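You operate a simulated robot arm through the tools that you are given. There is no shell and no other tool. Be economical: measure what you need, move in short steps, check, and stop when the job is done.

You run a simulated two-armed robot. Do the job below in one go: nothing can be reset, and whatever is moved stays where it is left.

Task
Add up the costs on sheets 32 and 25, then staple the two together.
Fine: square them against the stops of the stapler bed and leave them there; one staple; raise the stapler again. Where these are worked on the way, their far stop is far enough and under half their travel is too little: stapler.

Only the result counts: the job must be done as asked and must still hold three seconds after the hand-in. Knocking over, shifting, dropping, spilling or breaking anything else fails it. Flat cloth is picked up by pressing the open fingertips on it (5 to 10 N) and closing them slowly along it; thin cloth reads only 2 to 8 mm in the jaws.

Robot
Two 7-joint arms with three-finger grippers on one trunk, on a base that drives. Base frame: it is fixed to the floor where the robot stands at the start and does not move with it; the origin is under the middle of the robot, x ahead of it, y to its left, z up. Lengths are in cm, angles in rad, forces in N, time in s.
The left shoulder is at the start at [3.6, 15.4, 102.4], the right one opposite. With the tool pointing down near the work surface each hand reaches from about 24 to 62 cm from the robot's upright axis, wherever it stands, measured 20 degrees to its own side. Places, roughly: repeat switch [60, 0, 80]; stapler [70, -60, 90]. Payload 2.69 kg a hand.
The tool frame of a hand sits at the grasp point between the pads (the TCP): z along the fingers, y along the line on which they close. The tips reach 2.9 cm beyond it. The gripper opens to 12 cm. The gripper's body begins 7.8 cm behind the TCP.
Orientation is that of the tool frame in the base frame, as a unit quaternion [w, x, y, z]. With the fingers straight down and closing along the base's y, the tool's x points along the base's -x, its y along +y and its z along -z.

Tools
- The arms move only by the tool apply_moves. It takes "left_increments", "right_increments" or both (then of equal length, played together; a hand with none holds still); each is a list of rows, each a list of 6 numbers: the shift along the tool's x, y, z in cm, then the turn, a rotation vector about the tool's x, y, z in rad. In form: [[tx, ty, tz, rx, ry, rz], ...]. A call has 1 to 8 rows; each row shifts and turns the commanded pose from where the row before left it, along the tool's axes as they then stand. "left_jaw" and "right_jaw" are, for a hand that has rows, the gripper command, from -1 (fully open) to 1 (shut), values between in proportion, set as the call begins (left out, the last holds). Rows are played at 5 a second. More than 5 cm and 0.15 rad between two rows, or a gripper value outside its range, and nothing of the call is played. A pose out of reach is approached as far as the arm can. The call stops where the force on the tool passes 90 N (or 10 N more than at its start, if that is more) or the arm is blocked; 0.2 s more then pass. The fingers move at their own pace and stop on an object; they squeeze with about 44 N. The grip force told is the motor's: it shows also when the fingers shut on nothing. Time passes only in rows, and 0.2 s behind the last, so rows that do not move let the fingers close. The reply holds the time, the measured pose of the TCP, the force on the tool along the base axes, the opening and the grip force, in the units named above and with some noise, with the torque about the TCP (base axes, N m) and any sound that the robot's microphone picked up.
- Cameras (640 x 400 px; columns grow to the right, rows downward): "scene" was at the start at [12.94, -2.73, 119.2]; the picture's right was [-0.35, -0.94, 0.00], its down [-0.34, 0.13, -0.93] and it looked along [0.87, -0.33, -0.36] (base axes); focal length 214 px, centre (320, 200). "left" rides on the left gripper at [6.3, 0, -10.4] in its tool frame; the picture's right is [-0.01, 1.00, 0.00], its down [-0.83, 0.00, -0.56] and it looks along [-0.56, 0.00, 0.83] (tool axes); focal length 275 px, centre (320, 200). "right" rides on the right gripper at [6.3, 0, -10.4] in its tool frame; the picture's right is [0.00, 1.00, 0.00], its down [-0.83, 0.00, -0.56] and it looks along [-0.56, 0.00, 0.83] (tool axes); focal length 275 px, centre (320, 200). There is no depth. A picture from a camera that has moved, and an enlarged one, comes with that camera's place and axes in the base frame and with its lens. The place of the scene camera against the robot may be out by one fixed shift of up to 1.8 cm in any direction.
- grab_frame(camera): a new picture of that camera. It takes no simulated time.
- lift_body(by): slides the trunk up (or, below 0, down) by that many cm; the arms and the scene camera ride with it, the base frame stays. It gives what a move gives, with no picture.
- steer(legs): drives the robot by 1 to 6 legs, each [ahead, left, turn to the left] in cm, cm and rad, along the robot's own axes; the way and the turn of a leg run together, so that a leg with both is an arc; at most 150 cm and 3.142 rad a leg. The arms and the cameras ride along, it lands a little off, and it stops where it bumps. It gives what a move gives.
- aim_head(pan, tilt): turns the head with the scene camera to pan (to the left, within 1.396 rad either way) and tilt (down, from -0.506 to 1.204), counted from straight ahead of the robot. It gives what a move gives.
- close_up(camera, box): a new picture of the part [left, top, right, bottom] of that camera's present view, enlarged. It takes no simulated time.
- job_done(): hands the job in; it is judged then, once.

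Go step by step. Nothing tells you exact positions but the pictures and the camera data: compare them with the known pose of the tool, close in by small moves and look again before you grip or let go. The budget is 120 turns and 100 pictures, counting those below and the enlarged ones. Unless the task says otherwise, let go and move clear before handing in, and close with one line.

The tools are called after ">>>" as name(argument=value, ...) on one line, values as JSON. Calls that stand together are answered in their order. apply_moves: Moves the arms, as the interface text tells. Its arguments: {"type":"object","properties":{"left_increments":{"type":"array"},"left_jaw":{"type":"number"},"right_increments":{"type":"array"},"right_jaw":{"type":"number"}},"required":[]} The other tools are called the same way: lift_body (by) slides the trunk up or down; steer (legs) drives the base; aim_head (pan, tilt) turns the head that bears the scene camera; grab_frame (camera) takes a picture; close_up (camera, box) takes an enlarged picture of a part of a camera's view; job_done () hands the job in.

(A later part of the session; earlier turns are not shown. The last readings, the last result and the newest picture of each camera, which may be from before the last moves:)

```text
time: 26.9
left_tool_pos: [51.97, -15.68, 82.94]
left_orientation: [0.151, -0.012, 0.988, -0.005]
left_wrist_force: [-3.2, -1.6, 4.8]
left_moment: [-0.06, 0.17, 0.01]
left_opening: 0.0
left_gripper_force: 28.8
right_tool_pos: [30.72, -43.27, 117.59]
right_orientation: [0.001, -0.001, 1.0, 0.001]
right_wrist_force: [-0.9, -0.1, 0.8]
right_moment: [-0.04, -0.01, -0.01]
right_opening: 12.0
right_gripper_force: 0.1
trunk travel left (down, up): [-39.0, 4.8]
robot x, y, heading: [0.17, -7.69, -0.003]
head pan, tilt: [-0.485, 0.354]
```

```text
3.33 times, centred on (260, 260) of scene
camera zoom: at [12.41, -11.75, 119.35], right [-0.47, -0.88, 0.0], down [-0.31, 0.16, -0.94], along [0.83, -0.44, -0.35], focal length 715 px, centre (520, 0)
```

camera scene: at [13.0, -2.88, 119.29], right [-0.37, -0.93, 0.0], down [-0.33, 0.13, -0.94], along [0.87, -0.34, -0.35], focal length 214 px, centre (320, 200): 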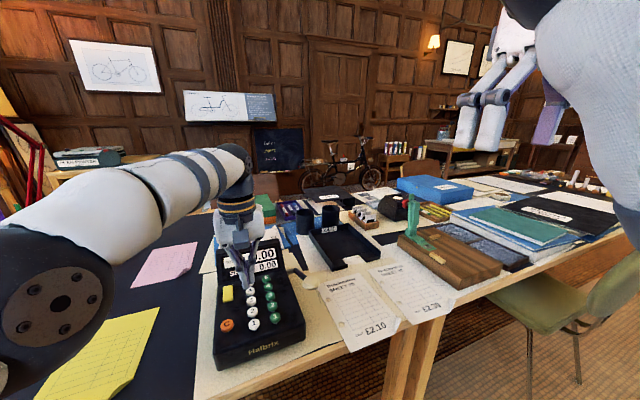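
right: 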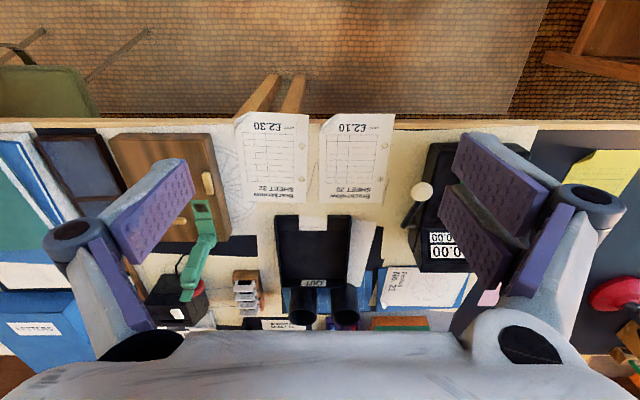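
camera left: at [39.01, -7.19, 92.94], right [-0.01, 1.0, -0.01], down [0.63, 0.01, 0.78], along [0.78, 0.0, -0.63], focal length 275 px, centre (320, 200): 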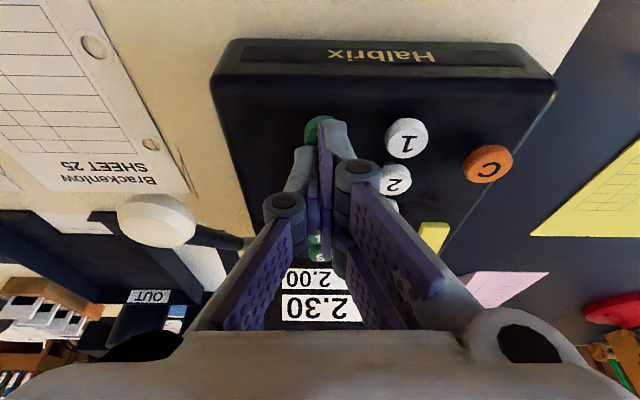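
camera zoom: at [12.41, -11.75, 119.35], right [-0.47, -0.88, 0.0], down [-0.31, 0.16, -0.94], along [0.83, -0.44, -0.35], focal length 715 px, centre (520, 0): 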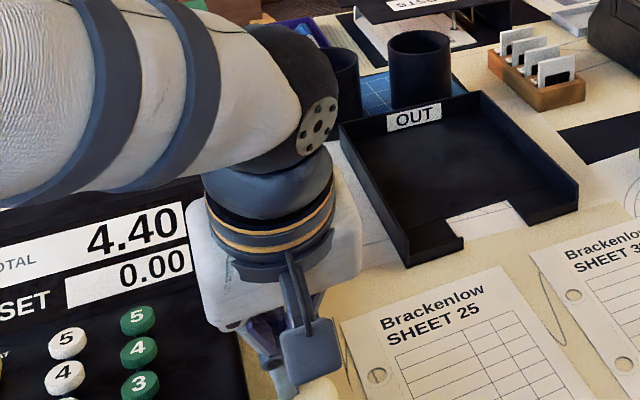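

TOTAL reads 4.40, so the sum is done. I'll retract the left hand up and back.

>>> apply_moves(left_increments=[[-1.18, 0, -3.82, 0, 0, 0], [-1.18, 0, -3.82, 0, 0, 0], [3.08, 0, -3.57, 0, 0, 0], [3.08, 0, -3.57, 0, 0, 0], [3.08, 0, -3.57, 0, 0, 0], [3.08, 0, -3.57, 0, 0, 0], [3.08, 0, -3.57, 0, 0.15, 0], [0, 1, -1, 0, 0.15, 0]])

>>> steer(legs=[[0, -37, 0]])

>>> aim_head(pan=-0.2, tilt=0.7)

>>> grab_frame(camera="scene")

>>> grab_frame(camera="right")

>>> grab_frame(camera="left")

```text
time: 28.7
left_tool_pos: [31.64, -14.98, 103.9]
left_orientation: [0.0, -0.007, 1.0, -0.004]
left_wrist_force: [0.7, -0.1, 0.7]
left_moment: [0.0, 0.04, 0.01]
left_opening: 0.0
left_gripper_force: 28.6
right_tool_pos: [30.82, -43.18, 117.54]
right_orientation: [0.0, 0.0, 1.0, 0.001]
right_wrist_force: [0.3, 0.7, 0.1]
right_moment: [0.05, 0.01, 0.01]
right_opening: 11.99
right_gripper_force: 0.1
trunk travel left (down, up): [-39.0, 4.8]
robot x, y, heading: [0.1, -7.74, -0.003]
head pan, tilt: [-0.485, 0.354]
```

```text
time: 32.1
left_tool_pos: [31.76, -51.83, 103.93]
left_orientation: [0.0, -0.009, 1.0, -0.004]
left_wrist_force: [-0.3, 0.3, 0.5]
left_moment: [0.02, 0.02, -0.01]
left_opening: 0.0
left_gripper_force: 28.7
right_tool_pos: [31.01, -80.39, 117.57]
right_orientation: [-0.001, -0.001, 1.0, 0.0]
right_wrist_force: [0.7, -0.7, 0.0]
right_moment: [0.01, -0.01, 0.03]
right_opening: 12.01
right_gripper_force: 0.0
trunk travel left (down, up): [-39.0, 4.8]
robot x, y, heading: [-0.02, -44.96, 0.002]
head pan, tilt: [-0.485, 0.354]
```

```text
time: 32.9
left_tool_pos: [31.62, -51.87, 103.98]
left_orientation: [0.0, -0.011, 1.0, -0.004]
left_wrist_force: [-0.7, 1.0, -0.4]
left_moment: [0.0, 0.01, -0.02]
left_opening: 0.01
left_gripper_force: 28.3
right_tool_pos: [30.89, -80.28, 117.46]
right_orientation: [-0.003, -0.001, 1.0, 0.001]
right_wrist_force: [0.0, -0.7, -1.1]
right_moment: [0.0, 0.0, 0.03]
right_opening: 12.02
right_gripper_force: 0.0
trunk travel left (down, up): [-39.0, 4.8]
robot x, y, heading: [0.4, -45.2, 0.003]
head pan, tilt: [-0.201, 0.7]
```

```text
67 pictures are left
camera scene: at [12.64, -48.53, 119.03], right [-0.44, -0.9, 0.0], down [-0.34, 0.16, -0.93], along [0.83, -0.4, -0.38], focal length 214 px, centre (320, 200)
```

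scene: 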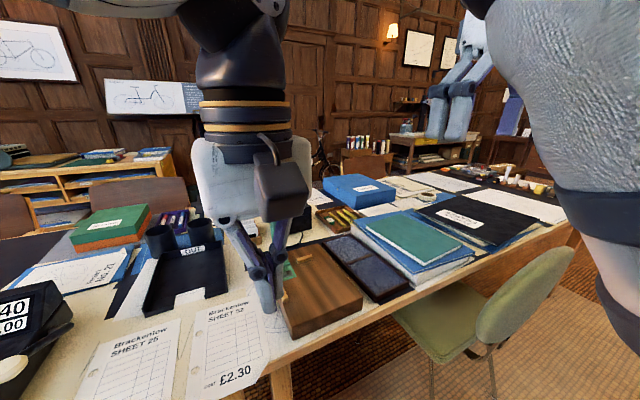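

```text
66 pictures are left
camera right: at [24.65, -80.27, 127.87], right [-0.01, 1.0, 0.0], down [0.83, 0.0, 0.55], along [0.55, 0.0, -0.83], focal length 275 px, centre (320, 200)
```

right: 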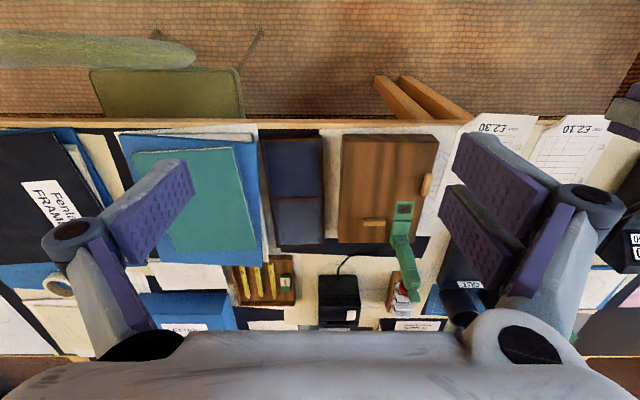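

```text
65 pictures are left
camera left: at [25.38, -51.97, 114.33], right [-0.01, 1.0, -0.01], down [0.83, 0.02, 0.56], along [0.56, 0.0, -0.83], focal length 275 px, centre (320, 200)
```

left: 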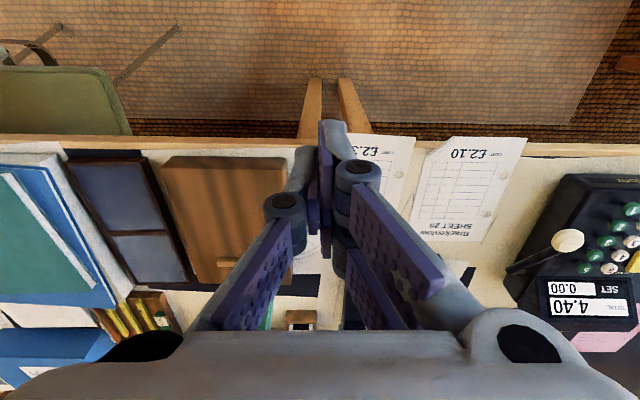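

I'm now in front of the stapler and sheets. I'll move the left hand aside and bring the right hand over the stapler for a closer look.

>>> apply_moves(left_increments=[[1, 3.6, -1, 0, 0, 0], [1, 3.6, -1, 0, 0, 0], [1, 3.6, -1, 0, 0, 0], [1, 3.6, -1, 0, 0, 0], [1, 3.6, -1, 0, 0, 0], [1, 3.6, -1, 0, 0, 0]], right_increments=[[-2, 3, 2, 0, 0, 0], [-2, 3, 2, 0, 0, 0], [-2, 3, 2, 0, 0, 0], [-2, 3, 2, 0, 0, 0], [-2, 3, 2, 0, 0, 0], [-2, 3, 2, 0, 0, 0]])

>>> grab_frame(camera="right")

>>> grab_frame(camera="scene")

```text
time: 34.3
left_tool_pos: [25.38, -30.35, 109.6]
left_orientation: [0.001, -0.008, 1.0, -0.005]
left_wrist_force: [-0.3, 0.3, -0.5]
left_moment: [0.03, 0.04, 0.01]
left_opening: 0.0
left_gripper_force: 28.7
right_tool_pos: [45.53, -64.18, 106.87]
right_orientation: [0.001, -0.001, 1.0, 0.0]
right_wrist_force: [0.3, 0.2, -0.3]
right_moment: [0.01, 0.0, 0.02]
right_opening: 11.99
right_gripper_force: 0.1
right hand out of reach, approached as far as the arm can: row 2, 3, 4
trunk travel left (down, up): [-39.0, 4.8]
robot x, y, heading: [0.22, -44.97, 0.003]
head pan, tilt: [-0.201, 0.7]
```

```text
64 pictures are left
camera right: at [39.17, -64.21, 117.25], right [-0.01, 1.0, 0.0], down [0.83, 0.01, 0.56], along [0.56, 0.0, -0.83], focal length 275 px, centre (320, 200)
```

right: 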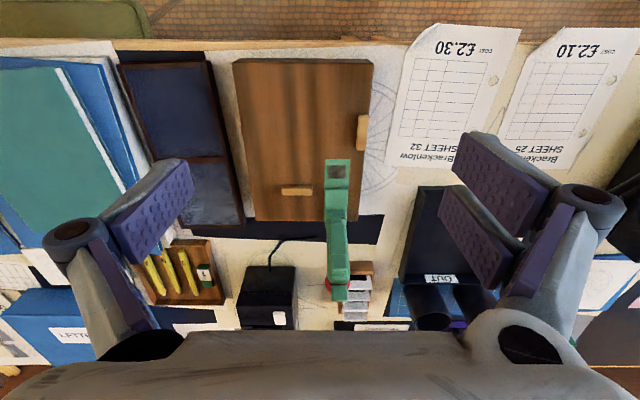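

```text
63 pictures are left
camera scene: at [13.19, -46.6, 118.22], right [-0.24, -0.97, 0.0], down [-0.44, 0.11, -0.89], along [0.86, -0.21, -0.46], focal length 214 px, centre (320, 200)
```

scene: 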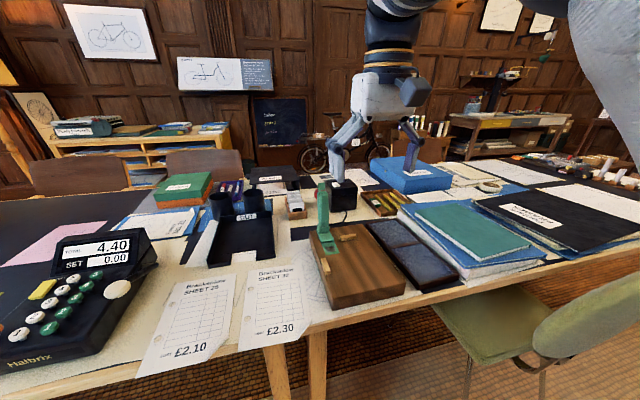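

>>> close_up(camera="scene", box=[290, 170, 420, 310])

>>> close_up(camera="right", box=[220, 40, 400, 310])

>>> close_up(camera="scene", box=[130, 250, 330, 390])

```text
2.86 times, centred on (355, 240) of scene
camera zoom: at [13.19, -46.6, 118.22], right [-0.24, -0.97, 0.0], down [-0.44, 0.11, -0.89], along [0.86, -0.21, -0.46], focal length 613 px, centre (220, 86)
```

zoom: 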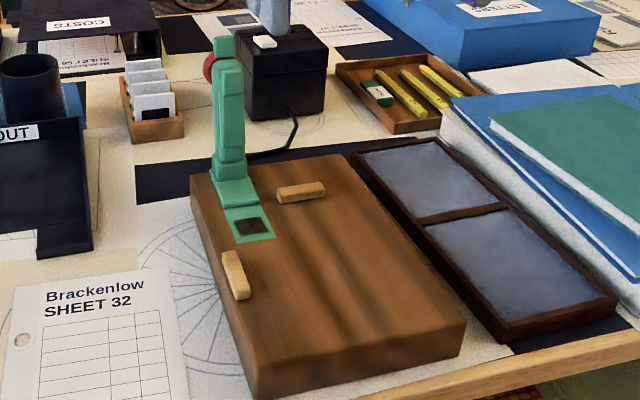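

```text
1.48 times, centred on (310, 175) of right
camera zoom: at [39.17, -64.21, 117.25], right [-0.01, 1.0, 0.0], down [0.83, 0.01, 0.56], along [0.56, 0.0, -0.83], focal length 408 px, centre (335, 237)
```

zoom: 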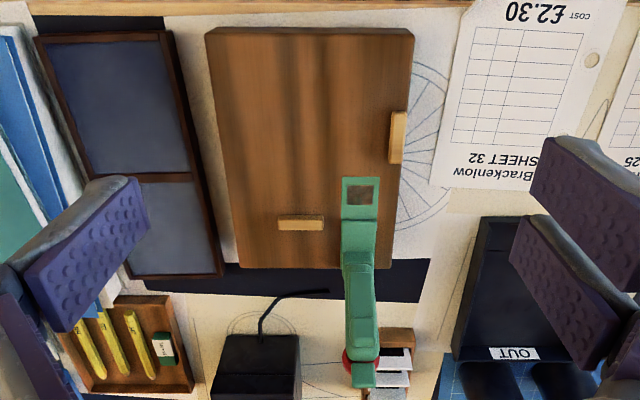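

```text
2.86 times, centred on (230, 320) of scene
camera zoom: at [13.19, -46.6, 118.22], right [-0.24, -0.97, 0.0], down [-0.44, 0.11, -0.89], along [0.86, -0.21, -0.46], focal length 613 px, centre (577, -143)
```

zoom: 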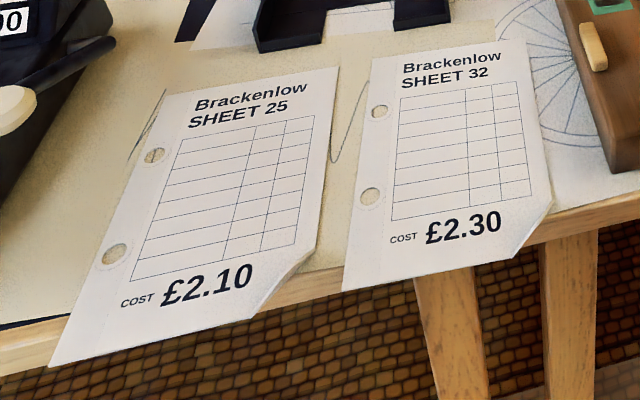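

The stapler bed top looks to be at z of about 77, with a far stop near x 62.6 and a left stop near y -58.9. The sheets overhang the table edge by about 2 cm, so I'll back up a little and turn the right hand horizontal with the fingers closing vertically, to pinch that edge.

>>> steer(legs=[[-13, 0, 0]])

>>> apply_moves(right_increments=[[0, 0, 0, 0, -0.15, 0], [0, 0, 0, 0, -0.15, 0], [0, 0, 0, 0, -0.15, 0], [0, 0, 0, 0, -0.15, 0], [0, 0, 0, 0, -0.15, 0], [0, 0, 0, 0, -0.15, 0], [0, 0, 0, 0, -0.15, 0], [0, 0, 0, 0, -0.15, 0]])

>>> apply_moves(right_increments=[[0, 0, 0, 0, -0.15, 0], [0, 0, 0, 0, -0.15, 0], [0, 0, 0, 0, -0.0708, 0], [0, 0, 0, 0, 0, -0.15], [0, 0, 0, 0, 0, -0.15], [0, 0, 0, 0, 0, -0.15], [0, 0, 0, 0, 0, -0.15], [0, 0, 0, 0, 0, -0.15]])

>>> apply_moves(right_increments=[[0, 0, 0, 0, 0, -0.15], [0, 0, 0, 0, 0, -0.15], [0, 0, 0, 0, 0, -0.15], [0, 0, 0, 0, 0, -0.15], [0, 0, 0, 0, 0, -0.15], [0, 0, 0, 0, 0, -0.0708]])

>>> grab_frame(camera="scene")

```text
time: 35.6
left_tool_pos: [12.4, -30.36, 109.66]
left_orientation: [0.0, -0.009, 1.0, -0.005]
left_wrist_force: [0.1, -0.5, 0.7]
left_moment: [0.02, -0.04, 0.0]
left_opening: 0.0
left_gripper_force: 28.8
right_tool_pos: [32.37, -64.53, 106.83]
right_orientation: [0.0, 0.0, 1.0, 0.001]
right_wrist_force: [-0.1, -0.8, -0.1]
right_moment: [-0.01, -0.01, 0.0]
right_opening: 11.98
right_gripper_force: 0.0
trunk travel left (down, up): [-39.0, 4.8]
robot x, y, heading: [-12.78, -45.17, 0.001]
head pan, tilt: [-0.201, 0.7]
```

```text
time: 37.4
left_tool_pos: [12.43, -30.59, 109.63]
left_orientation: [0.001, -0.009, 1.0, -0.005]
left_wrist_force: [0.2, -0.1, 0.1]
left_moment: [-0.02, -0.01, -0.03]
left_opening: 0.02
left_gripper_force: 28.6
right_tool_pos: [47.52, -71.47, 107.45]
right_orientation: [0.564, 0.001, 0.826, 0.0]
right_wrist_force: [-0.7, 0.8, 0.6]
right_moment: [0.0, 0.04, 0.0]
right_opening: 12.0
right_gripper_force: 0.1
right hand out of reach, approached as far as the arm can: row 1, 2, 3, 4, 5, 6, 7
trunk travel left (down, up): [-39.0, 4.8]
robot x, y, heading: [-12.91, -45.12, 0.007]
head pan, tilt: [-0.201, 0.7]
```

```text
time: 39.2
left_tool_pos: [12.59, -30.5, 109.71]
left_orientation: [0.001, -0.009, 1.0, -0.004]
left_wrist_force: [-0.7, -0.2, -0.2]
left_moment: [0.01, 0.01, 0.01]
left_opening: 0.0
left_gripper_force: 28.2
right_tool_pos: [48.33, -73.73, 109.55]
right_orientation: [0.659, -0.261, 0.657, -0.257]
right_wrist_force: [0.2, -0.7, -0.1]
right_moment: [-0.02, -0.02, 0.06]
right_opening: 12.01
right_gripper_force: 0.0
right hand out of reach, approached as far as the arm can: row 3, 8
trunk travel left (down, up): [-39.0, 4.8]
robot x, y, heading: [-12.96, -45.0, -0.002]
head pan, tilt: [-0.201, 0.7]
```

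```text
time: 40.6
left_tool_pos: [12.4, -30.47, 109.63]
left_orientation: [0.001, -0.008, 1.0, -0.006]
left_wrist_force: [-0.4, -1.2, 0.9]
left_moment: [0.03, 0.01, 0.04]
left_opening: 0.0
left_gripper_force: 28.7
right_tool_pos: [52.9, -81.27, 112.49]
right_orientation: [0.498, -0.503, 0.503, -0.496]
right_wrist_force: [-0.1, 0.5, 0.4]
right_moment: [0.02, 0.01, 0.0]
right_opening: 12.01
right_gripper_force: 0.0
right hand out of reach, approached as far as the arm can: row 1, 2, 3, 4, 5, 6
trunk travel left (down, up): [-39.0, 4.8]
robot x, y, heading: [-12.9, -45.36, 0.002]
head pan, tilt: [-0.201, 0.7]
```

```text
59 pictures are left
camera scene: at [-0.34, -46.19, 116.24], right [-0.2, -0.98, 0.0], down [-0.63, 0.13, -0.77], along [0.75, -0.15, -0.64], focal length 214 px, centre (320, 200)
```

scene: 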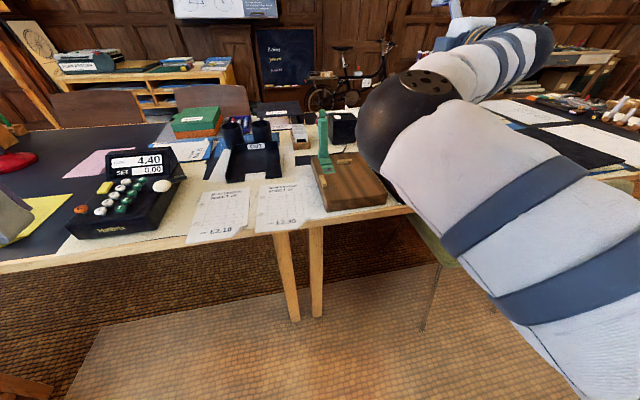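

Orientation is right, but the pose is too near the shoulder. I'll lower the command, still in front of the table edge, and see where it goes.

>>> apply_moves(right_increments=[[0, 3, 0, 0, 0, 0], [0, 3, 0, 0, 0, 0], [0, 3, 0, 0, 0, 0], [0, 3, 0, 0, 0, 0]])

```text
time: 41.6
left_tool_pos: [12.34, -30.49, 109.74]
left_orientation: [0.001, -0.009, 1.0, -0.005]
left_wrist_force: [0.1, -0.6, -0.3]
left_moment: [0.02, 0.0, -0.01]
left_opening: 0.0
left_gripper_force: 28.5
right_tool_pos: [54.09, -80.73, 111.26]
right_orientation: [0.494, -0.504, 0.51, -0.492]
right_wrist_force: [0.1, 0.6, -0.1]
right_moment: [0.0, 0.03, 0.02]
right_opening: 12.02
right_gripper_force: 0.1
right hand out of reach, approached as far as the arm can: row 1, 2, 3, 4
trunk travel left (down, up): [-39.0, 4.8]
robot x, y, heading: [-12.84, -45.22, 0.002]
head pan, tilt: [-0.201, 0.7]
```

>>> apply_moves(right_increments=[[0, 3, -2, 0, 0, 0], [0, 3, -2, 0, 0, 0], [0, 3, 0, 0, 0, 0], [0, 3, 0, 0, 0, 0]])

>>> grab_frame(camera="scene")

```text
time: 42.6
left_tool_pos: [12.41, -30.45, 109.68]
left_orientation: [0.0, -0.008, 1.0, -0.006]
left_wrist_force: [-0.2, 0.0, 0.3]
left_moment: [0.0, -0.02, -0.02]
left_opening: 0.0
left_gripper_force: 28.1
right_tool_pos: [51.59, -82.19, 111.49]
right_orientation: [0.494, -0.504, 0.51, -0.492]
right_wrist_force: [1.0, -1.1, 0.4]
right_moment: [0.03, 0.03, 0.02]
right_opening: 12.0
right_gripper_force: 0.1
right hand out of reach, approached as far as the arm can: row 1, 2, 3, 4
trunk travel left (down, up): [-39.0, 4.8]
robot x, y, heading: [-12.9, -45.44, 0.002]
head pan, tilt: [-0.201, 0.7]
```

```text
58 pictures are left
camera scene: at [-0.33, -46.19, 116.23], right [-0.2, -0.98, 0.0], down [-0.63, 0.13, -0.76], along [0.75, -0.15, -0.64], focal length 214 px, centre (320, 200)
```

scene: 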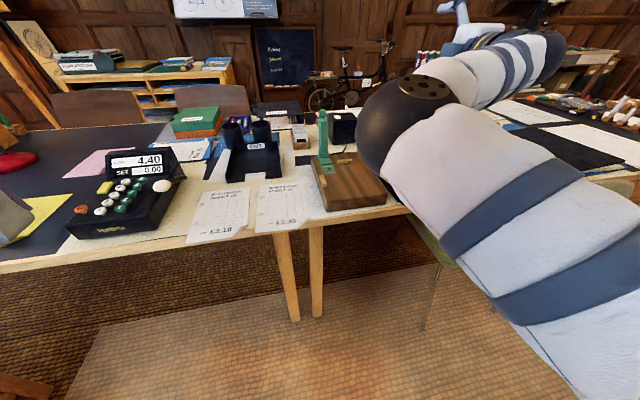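

The arm seems stuck because the commanded point is too close to the body. I'll push the command forward and up and see if it is reached.

>>> apply_moves(right_increments=[[0, -3, 3.5, 0, 0, 0], [0, -3, 3.5, 0, 0, 0], [0, -3, 3.5, 0, 0, 0], [0, -3, 3.5, 0, 0, 0]], right_jaw=0.33)

```text
time: 43.6
left_tool_pos: [12.38, -30.36, 109.81]
left_orientation: [0.001, -0.008, 1.0, -0.005]
left_wrist_force: [0.5, 0.4, 0.6]
left_moment: [-0.03, 0.04, -0.02]
left_opening: 0.0
left_gripper_force: 28.5
right_tool_pos: [63.57, -81.63, 121.4]
right_orientation: [0.501, -0.499, 0.501, -0.5]
right_wrist_force: [0.3, -1.1, -0.5]
right_moment: [0.01, 0.01, -0.03]
right_opening: 4.01
right_gripper_force: 0.1
right hand out of reach, approached as far as the arm can: row 4
trunk travel left (down, up): [-39.0, 4.8]
robot x, y, heading: [-12.79, -45.07, 0.001]
head pan, tilt: [-0.201, 0.7]
```

The command re-anchors where the arm stops, so I can use trunk and base for gross motion. I'll test how low this forward-pointing pose goes further out.

>>> apply_moves(right_increments=[[0, 4, 0, 0, 0, 0], [0, 4, 0, 0, 0, 0], [0, 4, 0, 0, 0, 0], [0, 4, 0, 0, 0, 0], [0, 4, 0, 0, 0, 0]])

```text
time: 44.8
left_tool_pos: [12.43, -30.62, 109.63]
left_orientation: [0.001, -0.009, 1.0, -0.005]
left_wrist_force: [0.4, 0.5, -0.6]
left_moment: [-0.01, -0.01, 0.01]
left_opening: 0.0
left_gripper_force: 28.6
right_tool_pos: [66.75, -82.36, 104.7]
right_orientation: [0.499, -0.5, 0.501, -0.5]
right_wrist_force: [1.0, -0.6, 1.1]
right_moment: [0.0, 0.05, -0.03]
right_opening: 4.04
right_gripper_force: 0.0
right hand out of reach, approached as far as the arm can: row 3, 4, 5
trunk travel left (down, up): [-39.0, 4.8]
robot x, y, heading: [-12.86, -44.96, 0.006]
head pan, tilt: [-0.201, 0.7]
```

This pose works further out (z 104.7 at 80 cm ahead), and the trunk can take it down. I'll back off and shift left to line the right hand up with sheet 32's near edge.

>>> steer(legs=[[-37, 0, 0], [0, 37.5, 0]])

>>> aim_head(pan=-0.25, tilt=0.35)

>>> lift_body(by=-20)

>>> grab_frame(camera="scene")

>>> grab_frame(camera="right")

```text
time: 46.6
left_tool_pos: [-13.31, -30.54, 109.7]
left_orientation: [0.002, -0.009, 1.0, -0.004]
left_wrist_force: [-0.3, 0.0, 0.5]
left_moment: [-0.02, -0.01, -0.01]
left_opening: 0.0
left_gripper_force: 28.3
right_tool_pos: [40.97, -82.11, 104.88]
right_orientation: [0.501, -0.5, 0.5, -0.499]
right_wrist_force: [0.1, 0.1, -0.1]
right_moment: [-0.01, 0.06, -0.01]
right_opening: 4.08
right_gripper_force: 0.1
trunk travel left (down, up): [-39.0, 4.8]
robot x, y, heading: [-38.63, -44.98, 0.004]
head pan, tilt: [-0.201, 0.7]
stopped in leg 1: the robot was blocked; the commanded pose is now the measured one
```

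```text
time: 47.5
left_tool_pos: [-13.02, -30.54, 109.76]
left_orientation: [0.001, -0.009, 1.0, -0.004]
left_wrist_force: [0.5, 0.1, -0.3]
left_moment: [0.0, 0.0, 0.01]
left_opening: 0.0
left_gripper_force: 28.6
right_tool_pos: [41.18, -82.13, 104.82]
right_orientation: [0.501, -0.5, 0.5, -0.498]
right_wrist_force: [-0.1, 0.2, -0.4]
right_moment: [-0.02, 0.0, 0.01]
right_opening: 4.02
right_gripper_force: 0.1
trunk travel left (down, up): [-39.0, 4.8]
robot x, y, heading: [-38.6, -44.69, 0.002]
head pan, tilt: [-0.25, 0.351]
```

```text
time: 48.9
left_tool_pos: [-13.14, -30.43, 96.05]
left_orientation: [-0.003, -0.008, 1.0, -0.006]
left_wrist_force: [-0.3, -0.5, 0.1]
left_moment: [0.0, -0.03, 0.02]
left_opening: 0.0
left_gripper_force: 28.6
right_tool_pos: [42.8, -82.03, 74.73]
right_orientation: [0.445, -0.548, 0.553, -0.443]
right_wrist_force: [-0.9, 2.0, 24.3]
right_moment: [-0.25, -0.28, 0.23]
right_opening: 5.29
right_gripper_force: 0.0
trunk travel left (down, up): [-25.6, 18.2]
robot x, y, heading: [-38.67, -45.38, 0.003]
head pan, tilt: [-0.25, 0.351]
stopped: the force on the tool passed its limit at 108 N (the readings are from after the stop); the commanded pose is now the measured one
```

```text
57 pictures are left
camera scene: at [-20.42, -46.75, 104.8], right [-0.25, -0.97, 0.0], down [-0.33, 0.08, -0.94], along [0.91, -0.23, -0.34], focal length 214 px, centre (320, 200)
```

scene: 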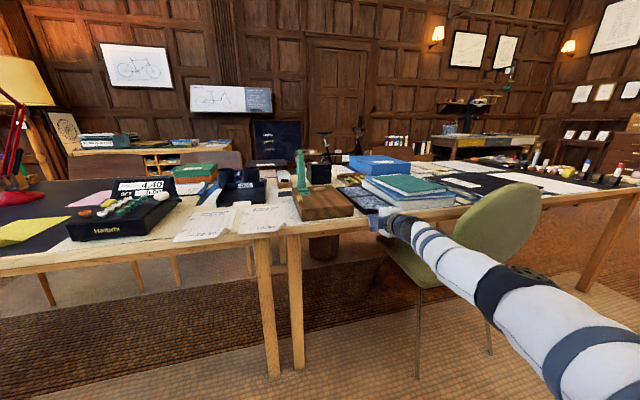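

```text
56 pictures are left
camera right: at [32.57, -88.35, 76.91], right [-0.21, 0.0, -0.98], down [-0.54, 0.83, 0.12], along [0.81, 0.55, -0.17], focal length 275 px, centre (320, 200)
```

right: 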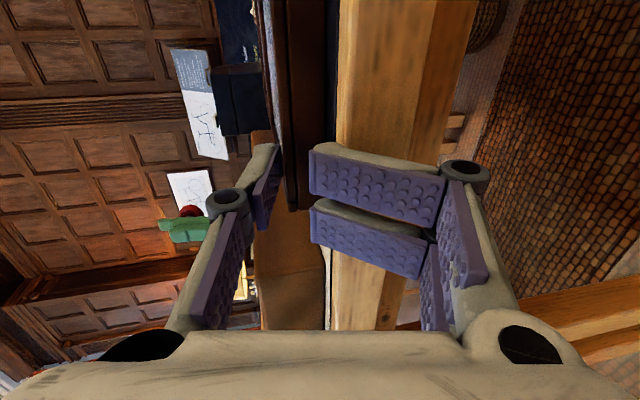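

The robot was blocked behind at x of about -38.6, so the sideways leg didn't run and the hand came down at the table edge. I'll lift straight back up and check whether anything moved.

>>> lift_body(by=13)

>>> grab_frame(camera="scene")

>>> grab_frame(camera="right")

```text
time: 50.4
left_tool_pos: [-12.93, -30.55, 109.18]
left_orientation: [-0.004, -0.009, 1.0, -0.004]
left_wrist_force: [-0.2, -0.2, 0.9]
left_moment: [0.0, 0.03, 0.01]
left_opening: 0.0
left_gripper_force: 29.0
right_tool_pos: [41.51, -82.4, 103.7]
right_orientation: [0.498, -0.5, 0.506, -0.496]
right_wrist_force: [0.4, -0.4, -0.3]
right_moment: [-0.03, -0.01, -0.02]
right_opening: 4.01
right_gripper_force: 0.1
trunk travel left (down, up): [-38.6, 5.2]
robot x, y, heading: [-38.46, -45.38, 0.002]
head pan, tilt: [-0.25, 0.351]
```

```text
55 pictures are left
camera scene: at [-24.89, -46.86, 118.87], right [-0.25, -0.97, 0.0], down [-0.33, 0.08, -0.94], along [0.91, -0.23, -0.34], focal length 214 px, centre (320, 200)
```

scene: 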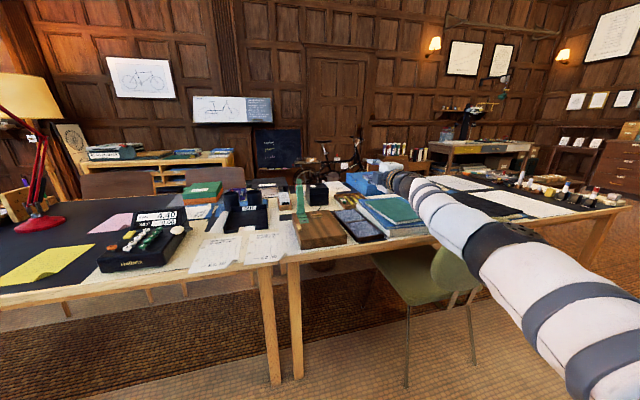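

```text
54 pictures are left
camera right: at [30.97, -88.47, 103.78], right [-0.01, 0.0, -1.0], down [-0.55, 0.83, 0.01], along [0.83, 0.55, -0.01], focal length 275 px, centre (320, 200)
```

right: 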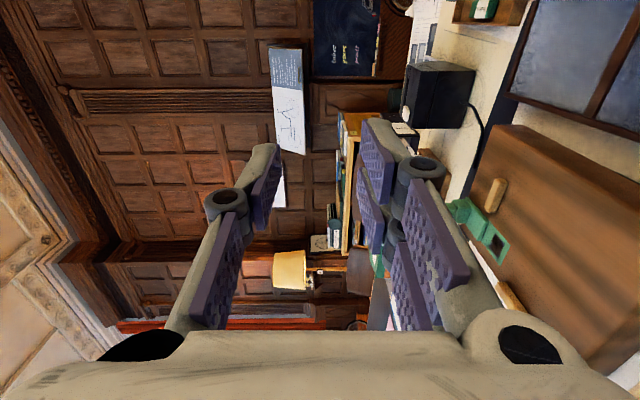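

>>> close_up(camera="scene", box=[170, 160, 440, 290])

```text
2.37 times, centred on (305, 225) of scene
camera zoom: at [-24.89, -46.86, 118.87], right [-0.25, -0.97, 0.0], down [-0.33, 0.08, -0.94], along [0.91, -0.23, -0.34], focal length 508 px, centre (356, 141)
```

zoom: 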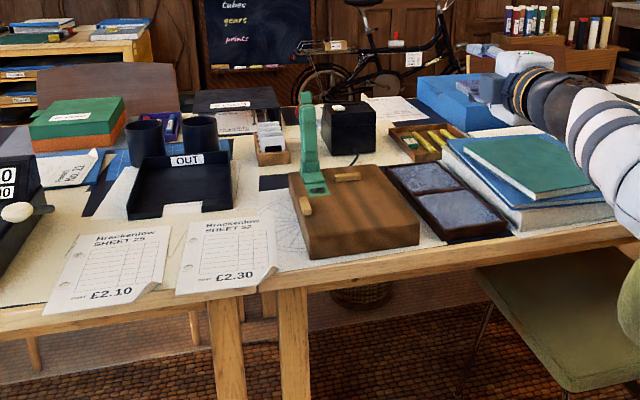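

Nothing appears displaced. I'll pull the hand back clear of the table edge and then drive left.

>>> apply_moves(right_increments=[[0, -1.5, -3, 0, 0, 0], [0, -1, -3, 0, 0, 0], [0, -1, -3, 0, 0, 0]])

>>> steer(legs=[[0, 37.3, 0]])

```text
time: 51.2
left_tool_pos: [-12.95, -30.54, 109.09]
left_orientation: [-0.003, -0.008, 1.0, -0.005]
left_wrist_force: [0.6, 0.9, 0.5]
left_moment: [0.05, -0.02, 0.01]
left_opening: 0.0
left_gripper_force: 28.9
right_tool_pos: [40.26, -84.87, 108.32]
right_orientation: [0.498, -0.499, 0.506, -0.496]
right_wrist_force: [0.5, -0.3, -0.2]
right_moment: [0.0, 0.02, -0.03]
right_opening: 4.02
right_gripper_force: 0.0
right hand out of reach, approached as far as the arm can: row 1, 2, 3
trunk travel left (down, up): [-38.6, 5.2]
robot x, y, heading: [-38.43, -45.14, -0.004]
head pan, tilt: [-0.25, 0.351]
```

```text
time: 54.6
left_tool_pos: [-13.07, 6.72, 109.19]
left_orientation: [-0.004, -0.01, 1.0, -0.006]
left_wrist_force: [0.0, -0.3, -0.5]
left_moment: [-0.01, -0.04, 0.01]
left_opening: 0.0
left_gripper_force: 28.0
right_tool_pos: [40.27, -47.46, 108.26]
right_orientation: [0.499, -0.5, 0.505, -0.496]
right_wrist_force: [0.4, 0.3, 0.5]
right_moment: [0.0, 0.02, -0.01]
right_opening: 3.99
right_gripper_force: 0.0
trunk travel left (down, up): [-38.6, 5.2]
robot x, y, heading: [-38.47, -7.62, 0.005]
head pan, tilt: [-0.25, 0.351]
```

Closer in is unreachable with the hand straight ahead of the shoulder. I'll turn the base right by 0.4 and yaw the hand back left by the same, a more natural inward-pointing pose.

>>> steer(legs=[[0, 0, -0.4]])

>>> apply_moves(right_increments=[[0, 0, 0, 0, -0.14, 0], [0, 0, 0, 0, -0.14, 0], [0, 0, 0, 0, -0.12, 0]])

>>> apply_moves(right_increments=[[0, 3, -2, 0, 0, 0], [0, 3, -2, 0, 0, 0], [0, 3, -2, 0, 0, 0]])

```text
time: 56.2
left_tool_pos: [-9.48, -4.42, 109.16]
left_orientation: [-0.004, 0.19, 0.982, -0.005]
left_wrist_force: [-0.4, 0.4, -1.1]
left_moment: [0.02, -0.02, 0.03]
left_opening: 0.01
left_gripper_force: 29.1
right_tool_pos: [18.43, -75.16, 108.2]
right_orientation: [0.39, -0.389, 0.594, -0.586]
right_wrist_force: [-0.1, -0.2, 0.6]
right_moment: [0.01, -0.07, -0.01]
right_opening: 3.99
right_gripper_force: 0.0
trunk travel left (down, up): [-38.6, 5.2]
robot x, y, heading: [-38.23, -7.67, -0.401]
head pan, tilt: [-0.25, 0.351]
```

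```text
time: 57.0
left_tool_pos: [-9.5, -4.43, 109.09]
left_orientation: [-0.004, 0.19, 0.982, -0.005]
left_wrist_force: [0.4, -0.8, -0.5]
left_moment: [0.0, -0.01, 0.0]
left_opening: 0.0
left_gripper_force: 28.4
right_tool_pos: [15.36, -71.64, 107.69]
right_orientation: [0.501, -0.497, 0.505, -0.497]
right_wrist_force: [0.3, -0.6, 0.2]
right_moment: [-0.02, 0.0, 0.0]
right_opening: 4.01
right_gripper_force: 0.0
right hand out of reach, approached as far as the arm can: row 1, 2, 3
trunk travel left (down, up): [-38.6, 5.2]
robot x, y, heading: [-38.5, -8.0, -0.401]
head pan, tilt: [-0.25, 0.351]
```

```text
time: 57.9
left_tool_pos: [-9.38, -4.49, 109.23]
left_orientation: [-0.005, 0.19, 0.982, -0.004]
left_wrist_force: [0.2, 0.5, 0.9]
left_moment: [0.02, 0.01, 0.01]
left_opening: 0.01
left_gripper_force: 28.6
right_tool_pos: [12.16, -74.38, 104.85]
right_orientation: [0.498, -0.498, 0.518, -0.486]
right_wrist_force: [0.8, 1.2, 0.8]
right_moment: [0.02, 0.0, 0.01]
right_opening: 4.04
right_gripper_force: 0.1
right hand out of reach, approached as far as the arm can: row 1, 2, 3
trunk travel left (down, up): [-38.6, 5.2]
robot x, y, heading: [-38.71, -7.59, -0.403]
head pan, tilt: [-0.25, 0.351]
```

I'll settle the orientation with a bit of forward margin, then drive so the hand is in front of sheet 32's near edge.

>>> apply_moves(right_increments=[[0, 0, 2, 0.02, 0.03, -0.016], [0, 0, 2, 0.012, 0.03, -0.016]])

>>> steer(legs=[[2.4, 32.3, 0]])

```text
time: 58.5
left_tool_pos: [-9.4, -4.51, 109.23]
left_orientation: [-0.005, 0.191, 0.982, -0.005]
left_wrist_force: [0.8, -0.1, 0.1]
left_moment: [-0.02, 0.01, 0.01]
left_opening: 0.01
left_gripper_force: 28.5
right_tool_pos: [13.73, -73.84, 108.35]
right_orientation: [-0.488, 0.487, -0.51, 0.514]
right_wrist_force: [-1.3, -0.6, -0.8]
right_moment: [0.01, -0.02, 0.01]
right_opening: 4.01
right_gripper_force: 0.1
right hand out of reach, approached as far as the arm can: row 1, 2
trunk travel left (down, up): [-38.6, 5.2]
robot x, y, heading: [-38.64, -7.71, -0.404]
head pan, tilt: [-0.25, 0.351]
```

```text
time: 61.5
left_tool_pos: [5.32, 24.29, 109.18]
left_orientation: [-0.004, 0.191, 0.982, -0.004]
left_wrist_force: [-0.6, -0.1, 0.2]
left_moment: [-0.02, 0.01, 0.02]
left_opening: 0.0
left_gripper_force: 28.3
right_tool_pos: [28.34, -45.13, 108.38]
right_orientation: [-0.487, 0.486, -0.51, 0.516]
right_wrist_force: [-0.8, -1.0, 0.2]
right_moment: [0.0, -0.01, 0.03]
right_opening: 4.03
right_gripper_force: 0.0
trunk travel left (down, up): [-38.6, 5.2]
robot x, y, heading: [-23.54, 21.07, -0.4]
head pan, tilt: [-0.25, 0.351]
```

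Hand yaw is now about -0.05, matching sheet 32. It is clear of the table, so I'll lower the trunk most of the way and look.

>>> lift_body(by=-32)

>>> grab_frame(camera="right")

>>> grab_frame(camera="scene")

```text
time: 64.7
left_tool_pos: [7.77, 23.21, 75.3]
left_orientation: [-0.041, 0.19, 0.981, 0.003]
left_wrist_force: [0.5, 0.0, -0.6]
left_moment: [0.0, -0.03, 0.0]
left_opening: 0.0
left_gripper_force: 28.6
right_tool_pos: [31.75, -46.59, 43.87]
right_orientation: [0.412, -0.537, 0.643, -0.359]
right_wrist_force: [0.4, 0.6, -0.8]
right_moment: [0.0, 0.01, 0.0]
right_opening: 4.04
right_gripper_force: 0.2
trunk travel left (down, up): [-6.6, 37.2]
robot x, y, heading: [-23.84, 20.96, -0.399]
head pan, tilt: [-0.25, 0.351]
```

```text
52 pictures are left
camera right: at [21.71, -52.57, 47.19], right [-0.39, 0.16, -0.9], down [-0.44, 0.83, 0.34], along [0.81, 0.53, -0.26], focal length 275 px, centre (320, 200)
```

right: 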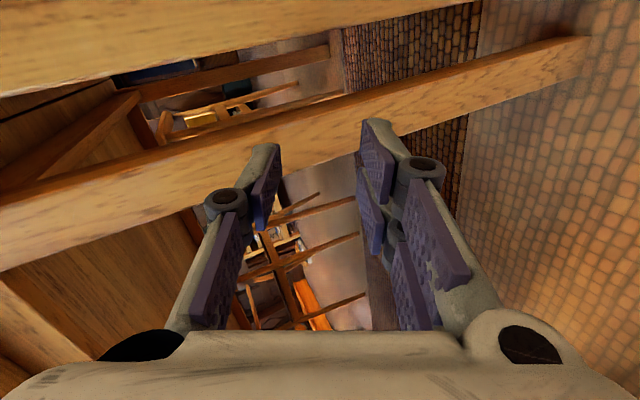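

```text
51 pictures are left
camera scene: at [-2.05, 9.14, 83.93], right [-0.61, -0.8, 0.0], down [-0.27, 0.21, -0.94], along [0.75, -0.57, -0.34], focal length 214 px, centre (320, 200)
```

scene: 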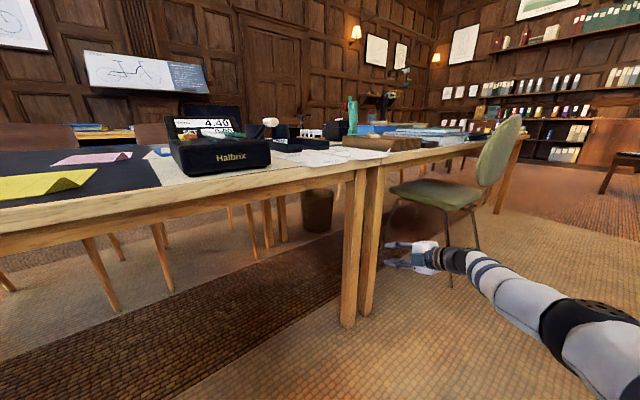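

The hand dropped twice as far as the trunk did and pitched. I'll hold still briefly to see if it is just settling.

>>> apply_moves(right_increments=[[0, 0, 0, 0, 0, 0], [0, 0, 0, 0, 0, 0], [0, 0, 0, 0, 0, 0], [0, 0, 0, 0, 0, 0]])

```text
time: 65.7
left_tool_pos: [7.79, 23.17, 75.23]
left_orientation: [-0.042, 0.189, 0.981, 0.004]
left_wrist_force: [-0.4, 0.8, -0.2]
left_moment: [-0.02, -0.03, 0.02]
left_opening: 0.0
left_gripper_force: 28.6
right_tool_pos: [31.83, -46.63, 43.83]
right_orientation: [0.413, -0.537, 0.642, -0.358]
right_wrist_force: [0.7, 0.7, -0.8]
right_moment: [0.0, 0.03, -0.01]
right_opening: 4.03
right_gripper_force: 0.1
trunk travel left (down, up): [-6.6, 37.2]
robot x, y, heading: [-23.99, 20.84, -0.398]
head pan, tilt: [-0.25, 0.351]
```

Lowering shifts the shoulders forward, which pushed the arm off its pose. I'll raise the hand back with the arm and re-level it, staying in front of the table edge.

>>> apply_moves(right_increments=[[0, -3.7, -1.6, 0.1, 0, -0.04], [0, -3.8, -1.2, 0.1, 0, -0.04], [0, -3.9, -0.8, 0.1, 0, -0.04], [0, -4, -0.4, 0.1, 0, -0.04], [0, -4, 0, 0, 0, 0], [0, -4, 0, 0, 0, 0]])

```text
time: 67.1
left_tool_pos: [7.72, 23.21, 75.23]
left_orientation: [-0.042, 0.19, 0.981, 0.004]
left_wrist_force: [0.3, 0.5, -0.1]
left_moment: [0.02, 0.02, 0.02]
left_opening: 0.0
left_gripper_force: 28.9
right_tool_pos: [34.95, -48.06, 78.73]
right_orientation: [0.482, -0.493, 0.514, -0.511]
right_wrist_force: [-0.4, 0.3, -0.7]
right_moment: [0.02, 0.0, 0.02]
right_opening: 4.03
right_gripper_force: 0.0
right hand out of reach, approached as far as the arm can: row 1, 2, 3, 4, 6
trunk travel left (down, up): [-6.6, 37.2]
robot x, y, heading: [-23.79, 20.84, -0.403]
head pan, tilt: [-0.25, 0.351]
```

Good: level at (35, -48, 78.7). Now shift to y of about -45 and lower to the sheet's plane.

>>> apply_moves(right_increments=[[-1.6, 1.2, -0.5, 0, 0, 0], [-1.6, 1.2, -0.5, 0, 0, 0], [0, 1.2, 0, 0, 0, 0]])

>>> grab_frame(camera="right")

>>> grab_frame(camera="scene")

```text
time: 67.9
left_tool_pos: [7.62, 23.1, 75.25]
left_orientation: [-0.042, 0.19, 0.981, 0.004]
left_wrist_force: [-0.4, -0.4, 0.5]
left_moment: [-0.01, 0.01, 0.02]
left_opening: 0.0
left_gripper_force: 28.6
right_tool_pos: [36.37, -47.46, 75.59]
right_orientation: [0.482, -0.494, 0.514, -0.509]
right_wrist_force: [-0.1, -0.5, -0.4]
right_moment: [-0.01, -0.02, 0.02]
right_opening: 4.04
right_gripper_force: 0.0
right hand out of reach, approached as far as the arm can: row 1, 2
trunk travel left (down, up): [-6.6, 37.2]
robot x, y, heading: [-23.88, 20.91, -0.396]
head pan, tilt: [-0.25, 0.351]
```

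```text
50 pictures are left
camera right: at [25.6, -53.13, 75.85], right [-0.02, -0.01, -1.0], down [-0.52, 0.86, 0.0], along [0.86, 0.52, -0.02], focal length 275 px, centre (320, 200)
```

right: 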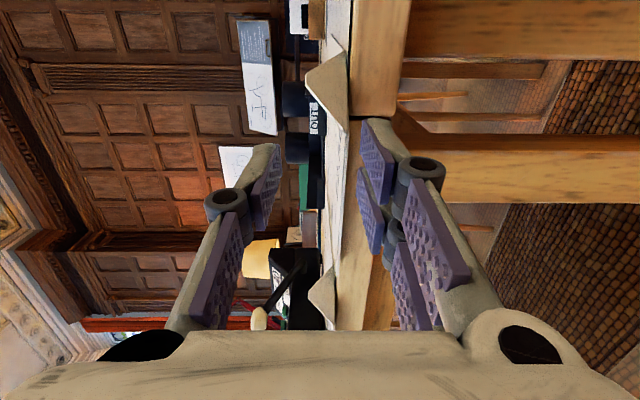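

```text
49 pictures are left
camera scene: at [-2.04, 9.14, 83.92], right [-0.61, -0.8, 0.0], down [-0.27, 0.21, -0.94], along [0.75, -0.57, -0.34], focal length 214 px, centre (320, 200)
```

scene: 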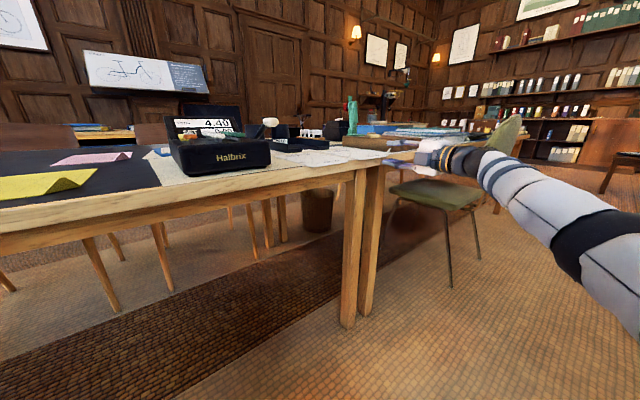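

Clear view: the sheet plane lies between the fingers, about 1.4 cm below the middle, and its curled corner is on the -y side. I'll nudge the base 3.5 cm left and lower the hand 1.3.

>>> steer(legs=[[-1.4, 3.2, 0]])

>>> apply_moves(right_increments=[[0, 0.7, 0, 0, 0, 0], [0, 0.7, 0, 0, 0, 0]])

>>> grab_frame(camera="right")

```text
time: 68.8
left_tool_pos: [7.73, 26.63, 75.16]
left_orientation: [-0.042, 0.189, 0.981, 0.003]
left_wrist_force: [-0.6, 0.4, 0.0]
left_moment: [-0.04, 0.0, 0.0]
left_opening: 0.0
left_gripper_force: 28.2
right_tool_pos: [36.3, -43.93, 75.66]
right_orientation: [0.482, -0.493, 0.514, -0.51]
right_wrist_force: [0.5, 0.6, 0.1]
right_moment: [0.03, -0.01, -0.03]
right_opening: 4.02
right_gripper_force: 0.1
trunk travel left (down, up): [-6.6, 37.2]
robot x, y, heading: [-23.71, 24.18, -0.402]
head pan, tilt: [-0.25, 0.351]
```

```text
time: 69.4
left_tool_pos: [7.63, 26.75, 75.27]
left_orientation: [-0.042, 0.19, 0.981, 0.004]
left_wrist_force: [-0.1, 0.1, 0.7]
left_moment: [0.01, 0.01, -0.02]
left_opening: 0.01
left_gripper_force: 28.5
right_tool_pos: [36.49, -44.0, 74.28]
right_orientation: [0.485, -0.493, 0.514, -0.507]
right_wrist_force: [-0.2, 0.1, 0.5]
right_moment: [0.02, -0.01, 0.02]
right_opening: 4.03
right_gripper_force: 0.0
trunk travel left (down, up): [-6.6, 37.2]
robot x, y, heading: [-24.05, 24.31, -0.398]
head pan, tilt: [-0.25, 0.351]
```

```text
48 pictures are left
camera right: at [25.7, -49.73, 74.42], right [-0.02, -0.01, -1.0], down [-0.52, 0.85, 0.0], along [0.85, 0.52, -0.02], focal length 275 px, centre (320, 200)
```

right: 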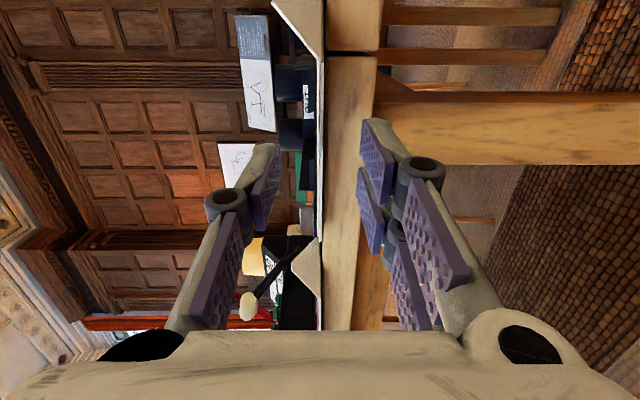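

The sheet is centred between the fingers. Advancing slowly toward the table edge.

>>> apply_moves(right_increments=[[0, 0, 0.8, 0, 0, 0], [0, 0, 0.8, 0, 0, 0], [0, 0, 0.5, 0, 0, 0], [0, 0, 0.3, 0, 0, 0]])

>>> close_up(camera="right", box=[220, 60, 440, 260])

>>> close_up(camera="scene", box=[300, 110, 460, 210])

```text
time: 70.4
left_tool_pos: [7.82, 26.68, 75.3]
left_orientation: [-0.042, 0.19, 0.981, 0.003]
left_wrist_force: [-0.9, 0.3, 0.5]
left_moment: [-0.03, -0.01, -0.03]
left_opening: 0.0
left_gripper_force: 27.9
right_tool_pos: [36.6, -43.84, 73.71]
right_orientation: [0.485, -0.494, 0.519, -0.502]
right_wrist_force: [-0.3, -0.1, -0.9]
right_moment: [-0.05, 0.0, 0.05]
right_opening: 4.03
right_gripper_force: 0.1
right hand out of reach, approached as far as the arm can: row 1, 2, 3, 4
trunk travel left (down, up): [-6.6, 37.2]
robot x, y, heading: [-24.12, 24.08, -0.395]
head pan, tilt: [-0.25, 0.351]
```

```text
2.00 times, centred on (330, 160) of right
camera zoom: at [25.92, -49.63, 73.9], right [-0.03, 0.0, -1.0], down [-0.52, 0.85, 0.02], along [0.85, 0.52, -0.02], focal length 551 px, centre (300, 280)
```

zoom: 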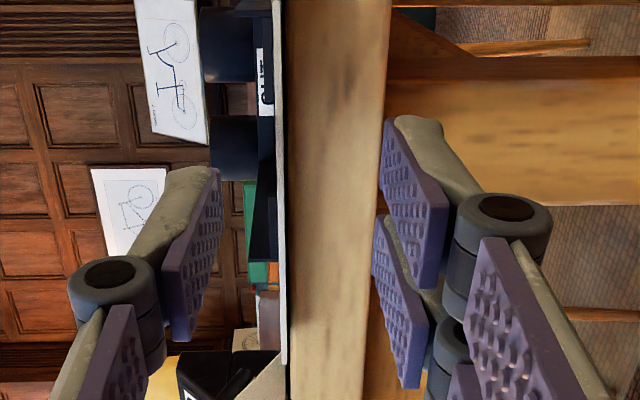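

```text
4.00 times, centred on (380, 160) of scene
camera zoom: at [-2.05, 12.65, 83.92], right [-0.6, -0.8, 0.0], down [-0.27, 0.21, -0.94], along [0.75, -0.57, -0.34], focal length 858 px, centre (80, 360)
```

zoom: 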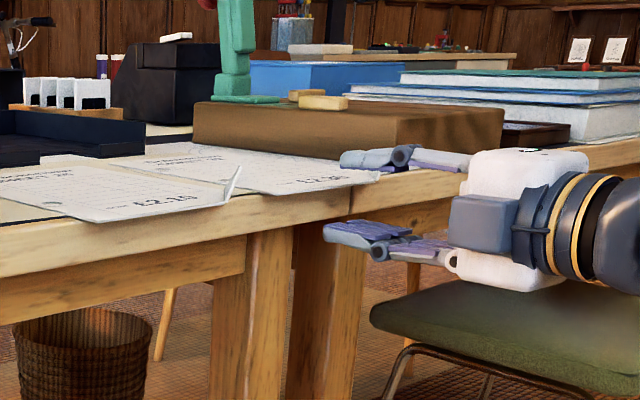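

The arm is at its limit forward, so I'll level the hand and advance with the base instead.

>>> apply_moves(right_increments=[[0, -0.6, 0, 0, 0, 0]])

>>> steer(legs=[[2.0, 0.85, 0]])

>>> close_up(camera="right", box=[220, 60, 440, 260])

>>> close_up(camera="scene", box=[300, 110, 460, 210])

```text
time: 70.8
left_tool_pos: [7.68, 26.67, 75.24]
left_orientation: [-0.042, 0.19, 0.981, 0.004]
left_wrist_force: [0.3, 0.1, -0.2]
left_moment: [-0.03, 0.0, -0.02]
left_opening: 0.0
left_gripper_force: 28.8
right_tool_pos: [36.54, -43.99, 74.25]
right_orientation: [0.482, -0.494, 0.514, -0.51]
right_wrist_force: [-0.3, 0.0, 0.0]
right_moment: [0.01, -0.01, -0.01]
right_opening: 4.01
right_gripper_force: 0.0
trunk travel left (down, up): [-6.6, 37.2]
robot x, y, heading: [-23.85, 24.49, -0.399]
head pan, tilt: [-0.25, 0.351]
```

```text
time: 71.6
left_tool_pos: [10.0, 26.8, 75.21]
left_orientation: [-0.042, 0.19, 0.981, 0.004]
left_wrist_force: [-0.1, -0.1, 0.3]
left_moment: [0.01, 0.02, -0.01]
left_opening: 0.0
left_gripper_force: 28.5
right_tool_pos: [38.69, -43.97, 74.26]
right_orientation: [0.482, -0.494, 0.513, -0.51]
right_wrist_force: [-0.5, 0.1, 0.0]
right_moment: [-0.02, 0.0, -0.04]
right_opening: 4.03
right_gripper_force: 0.1
trunk travel left (down, up): [-6.6, 37.2]
robot x, y, heading: [-21.58, 24.62, -0.4]
head pan, tilt: [-0.25, 0.351]
```

```text
2.00 times, centred on (330, 160) of right
camera zoom: at [28.05, -49.61, 74.49], right [-0.02, -0.01, -1.0], down [-0.52, 0.86, 0.0], along [0.86, 0.52, -0.02], focal length 551 px, centre (300, 280)
```

zoom: 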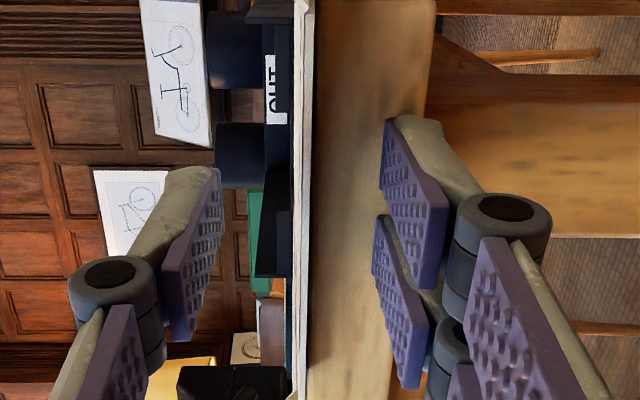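

```text
4.00 times, centred on (380, 160) of scene
camera zoom: at [0.13, 12.64, 83.92], right [-0.6, -0.8, 0.0], down [-0.27, 0.21, -0.94], along [0.75, -0.57, -0.34], focal length 858 px, centre (80, 360)
```

zoom: 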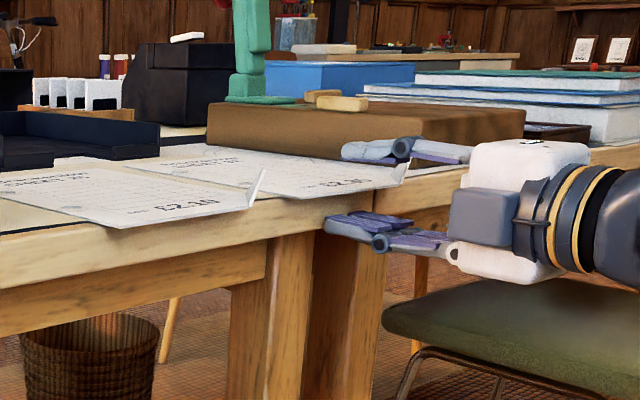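

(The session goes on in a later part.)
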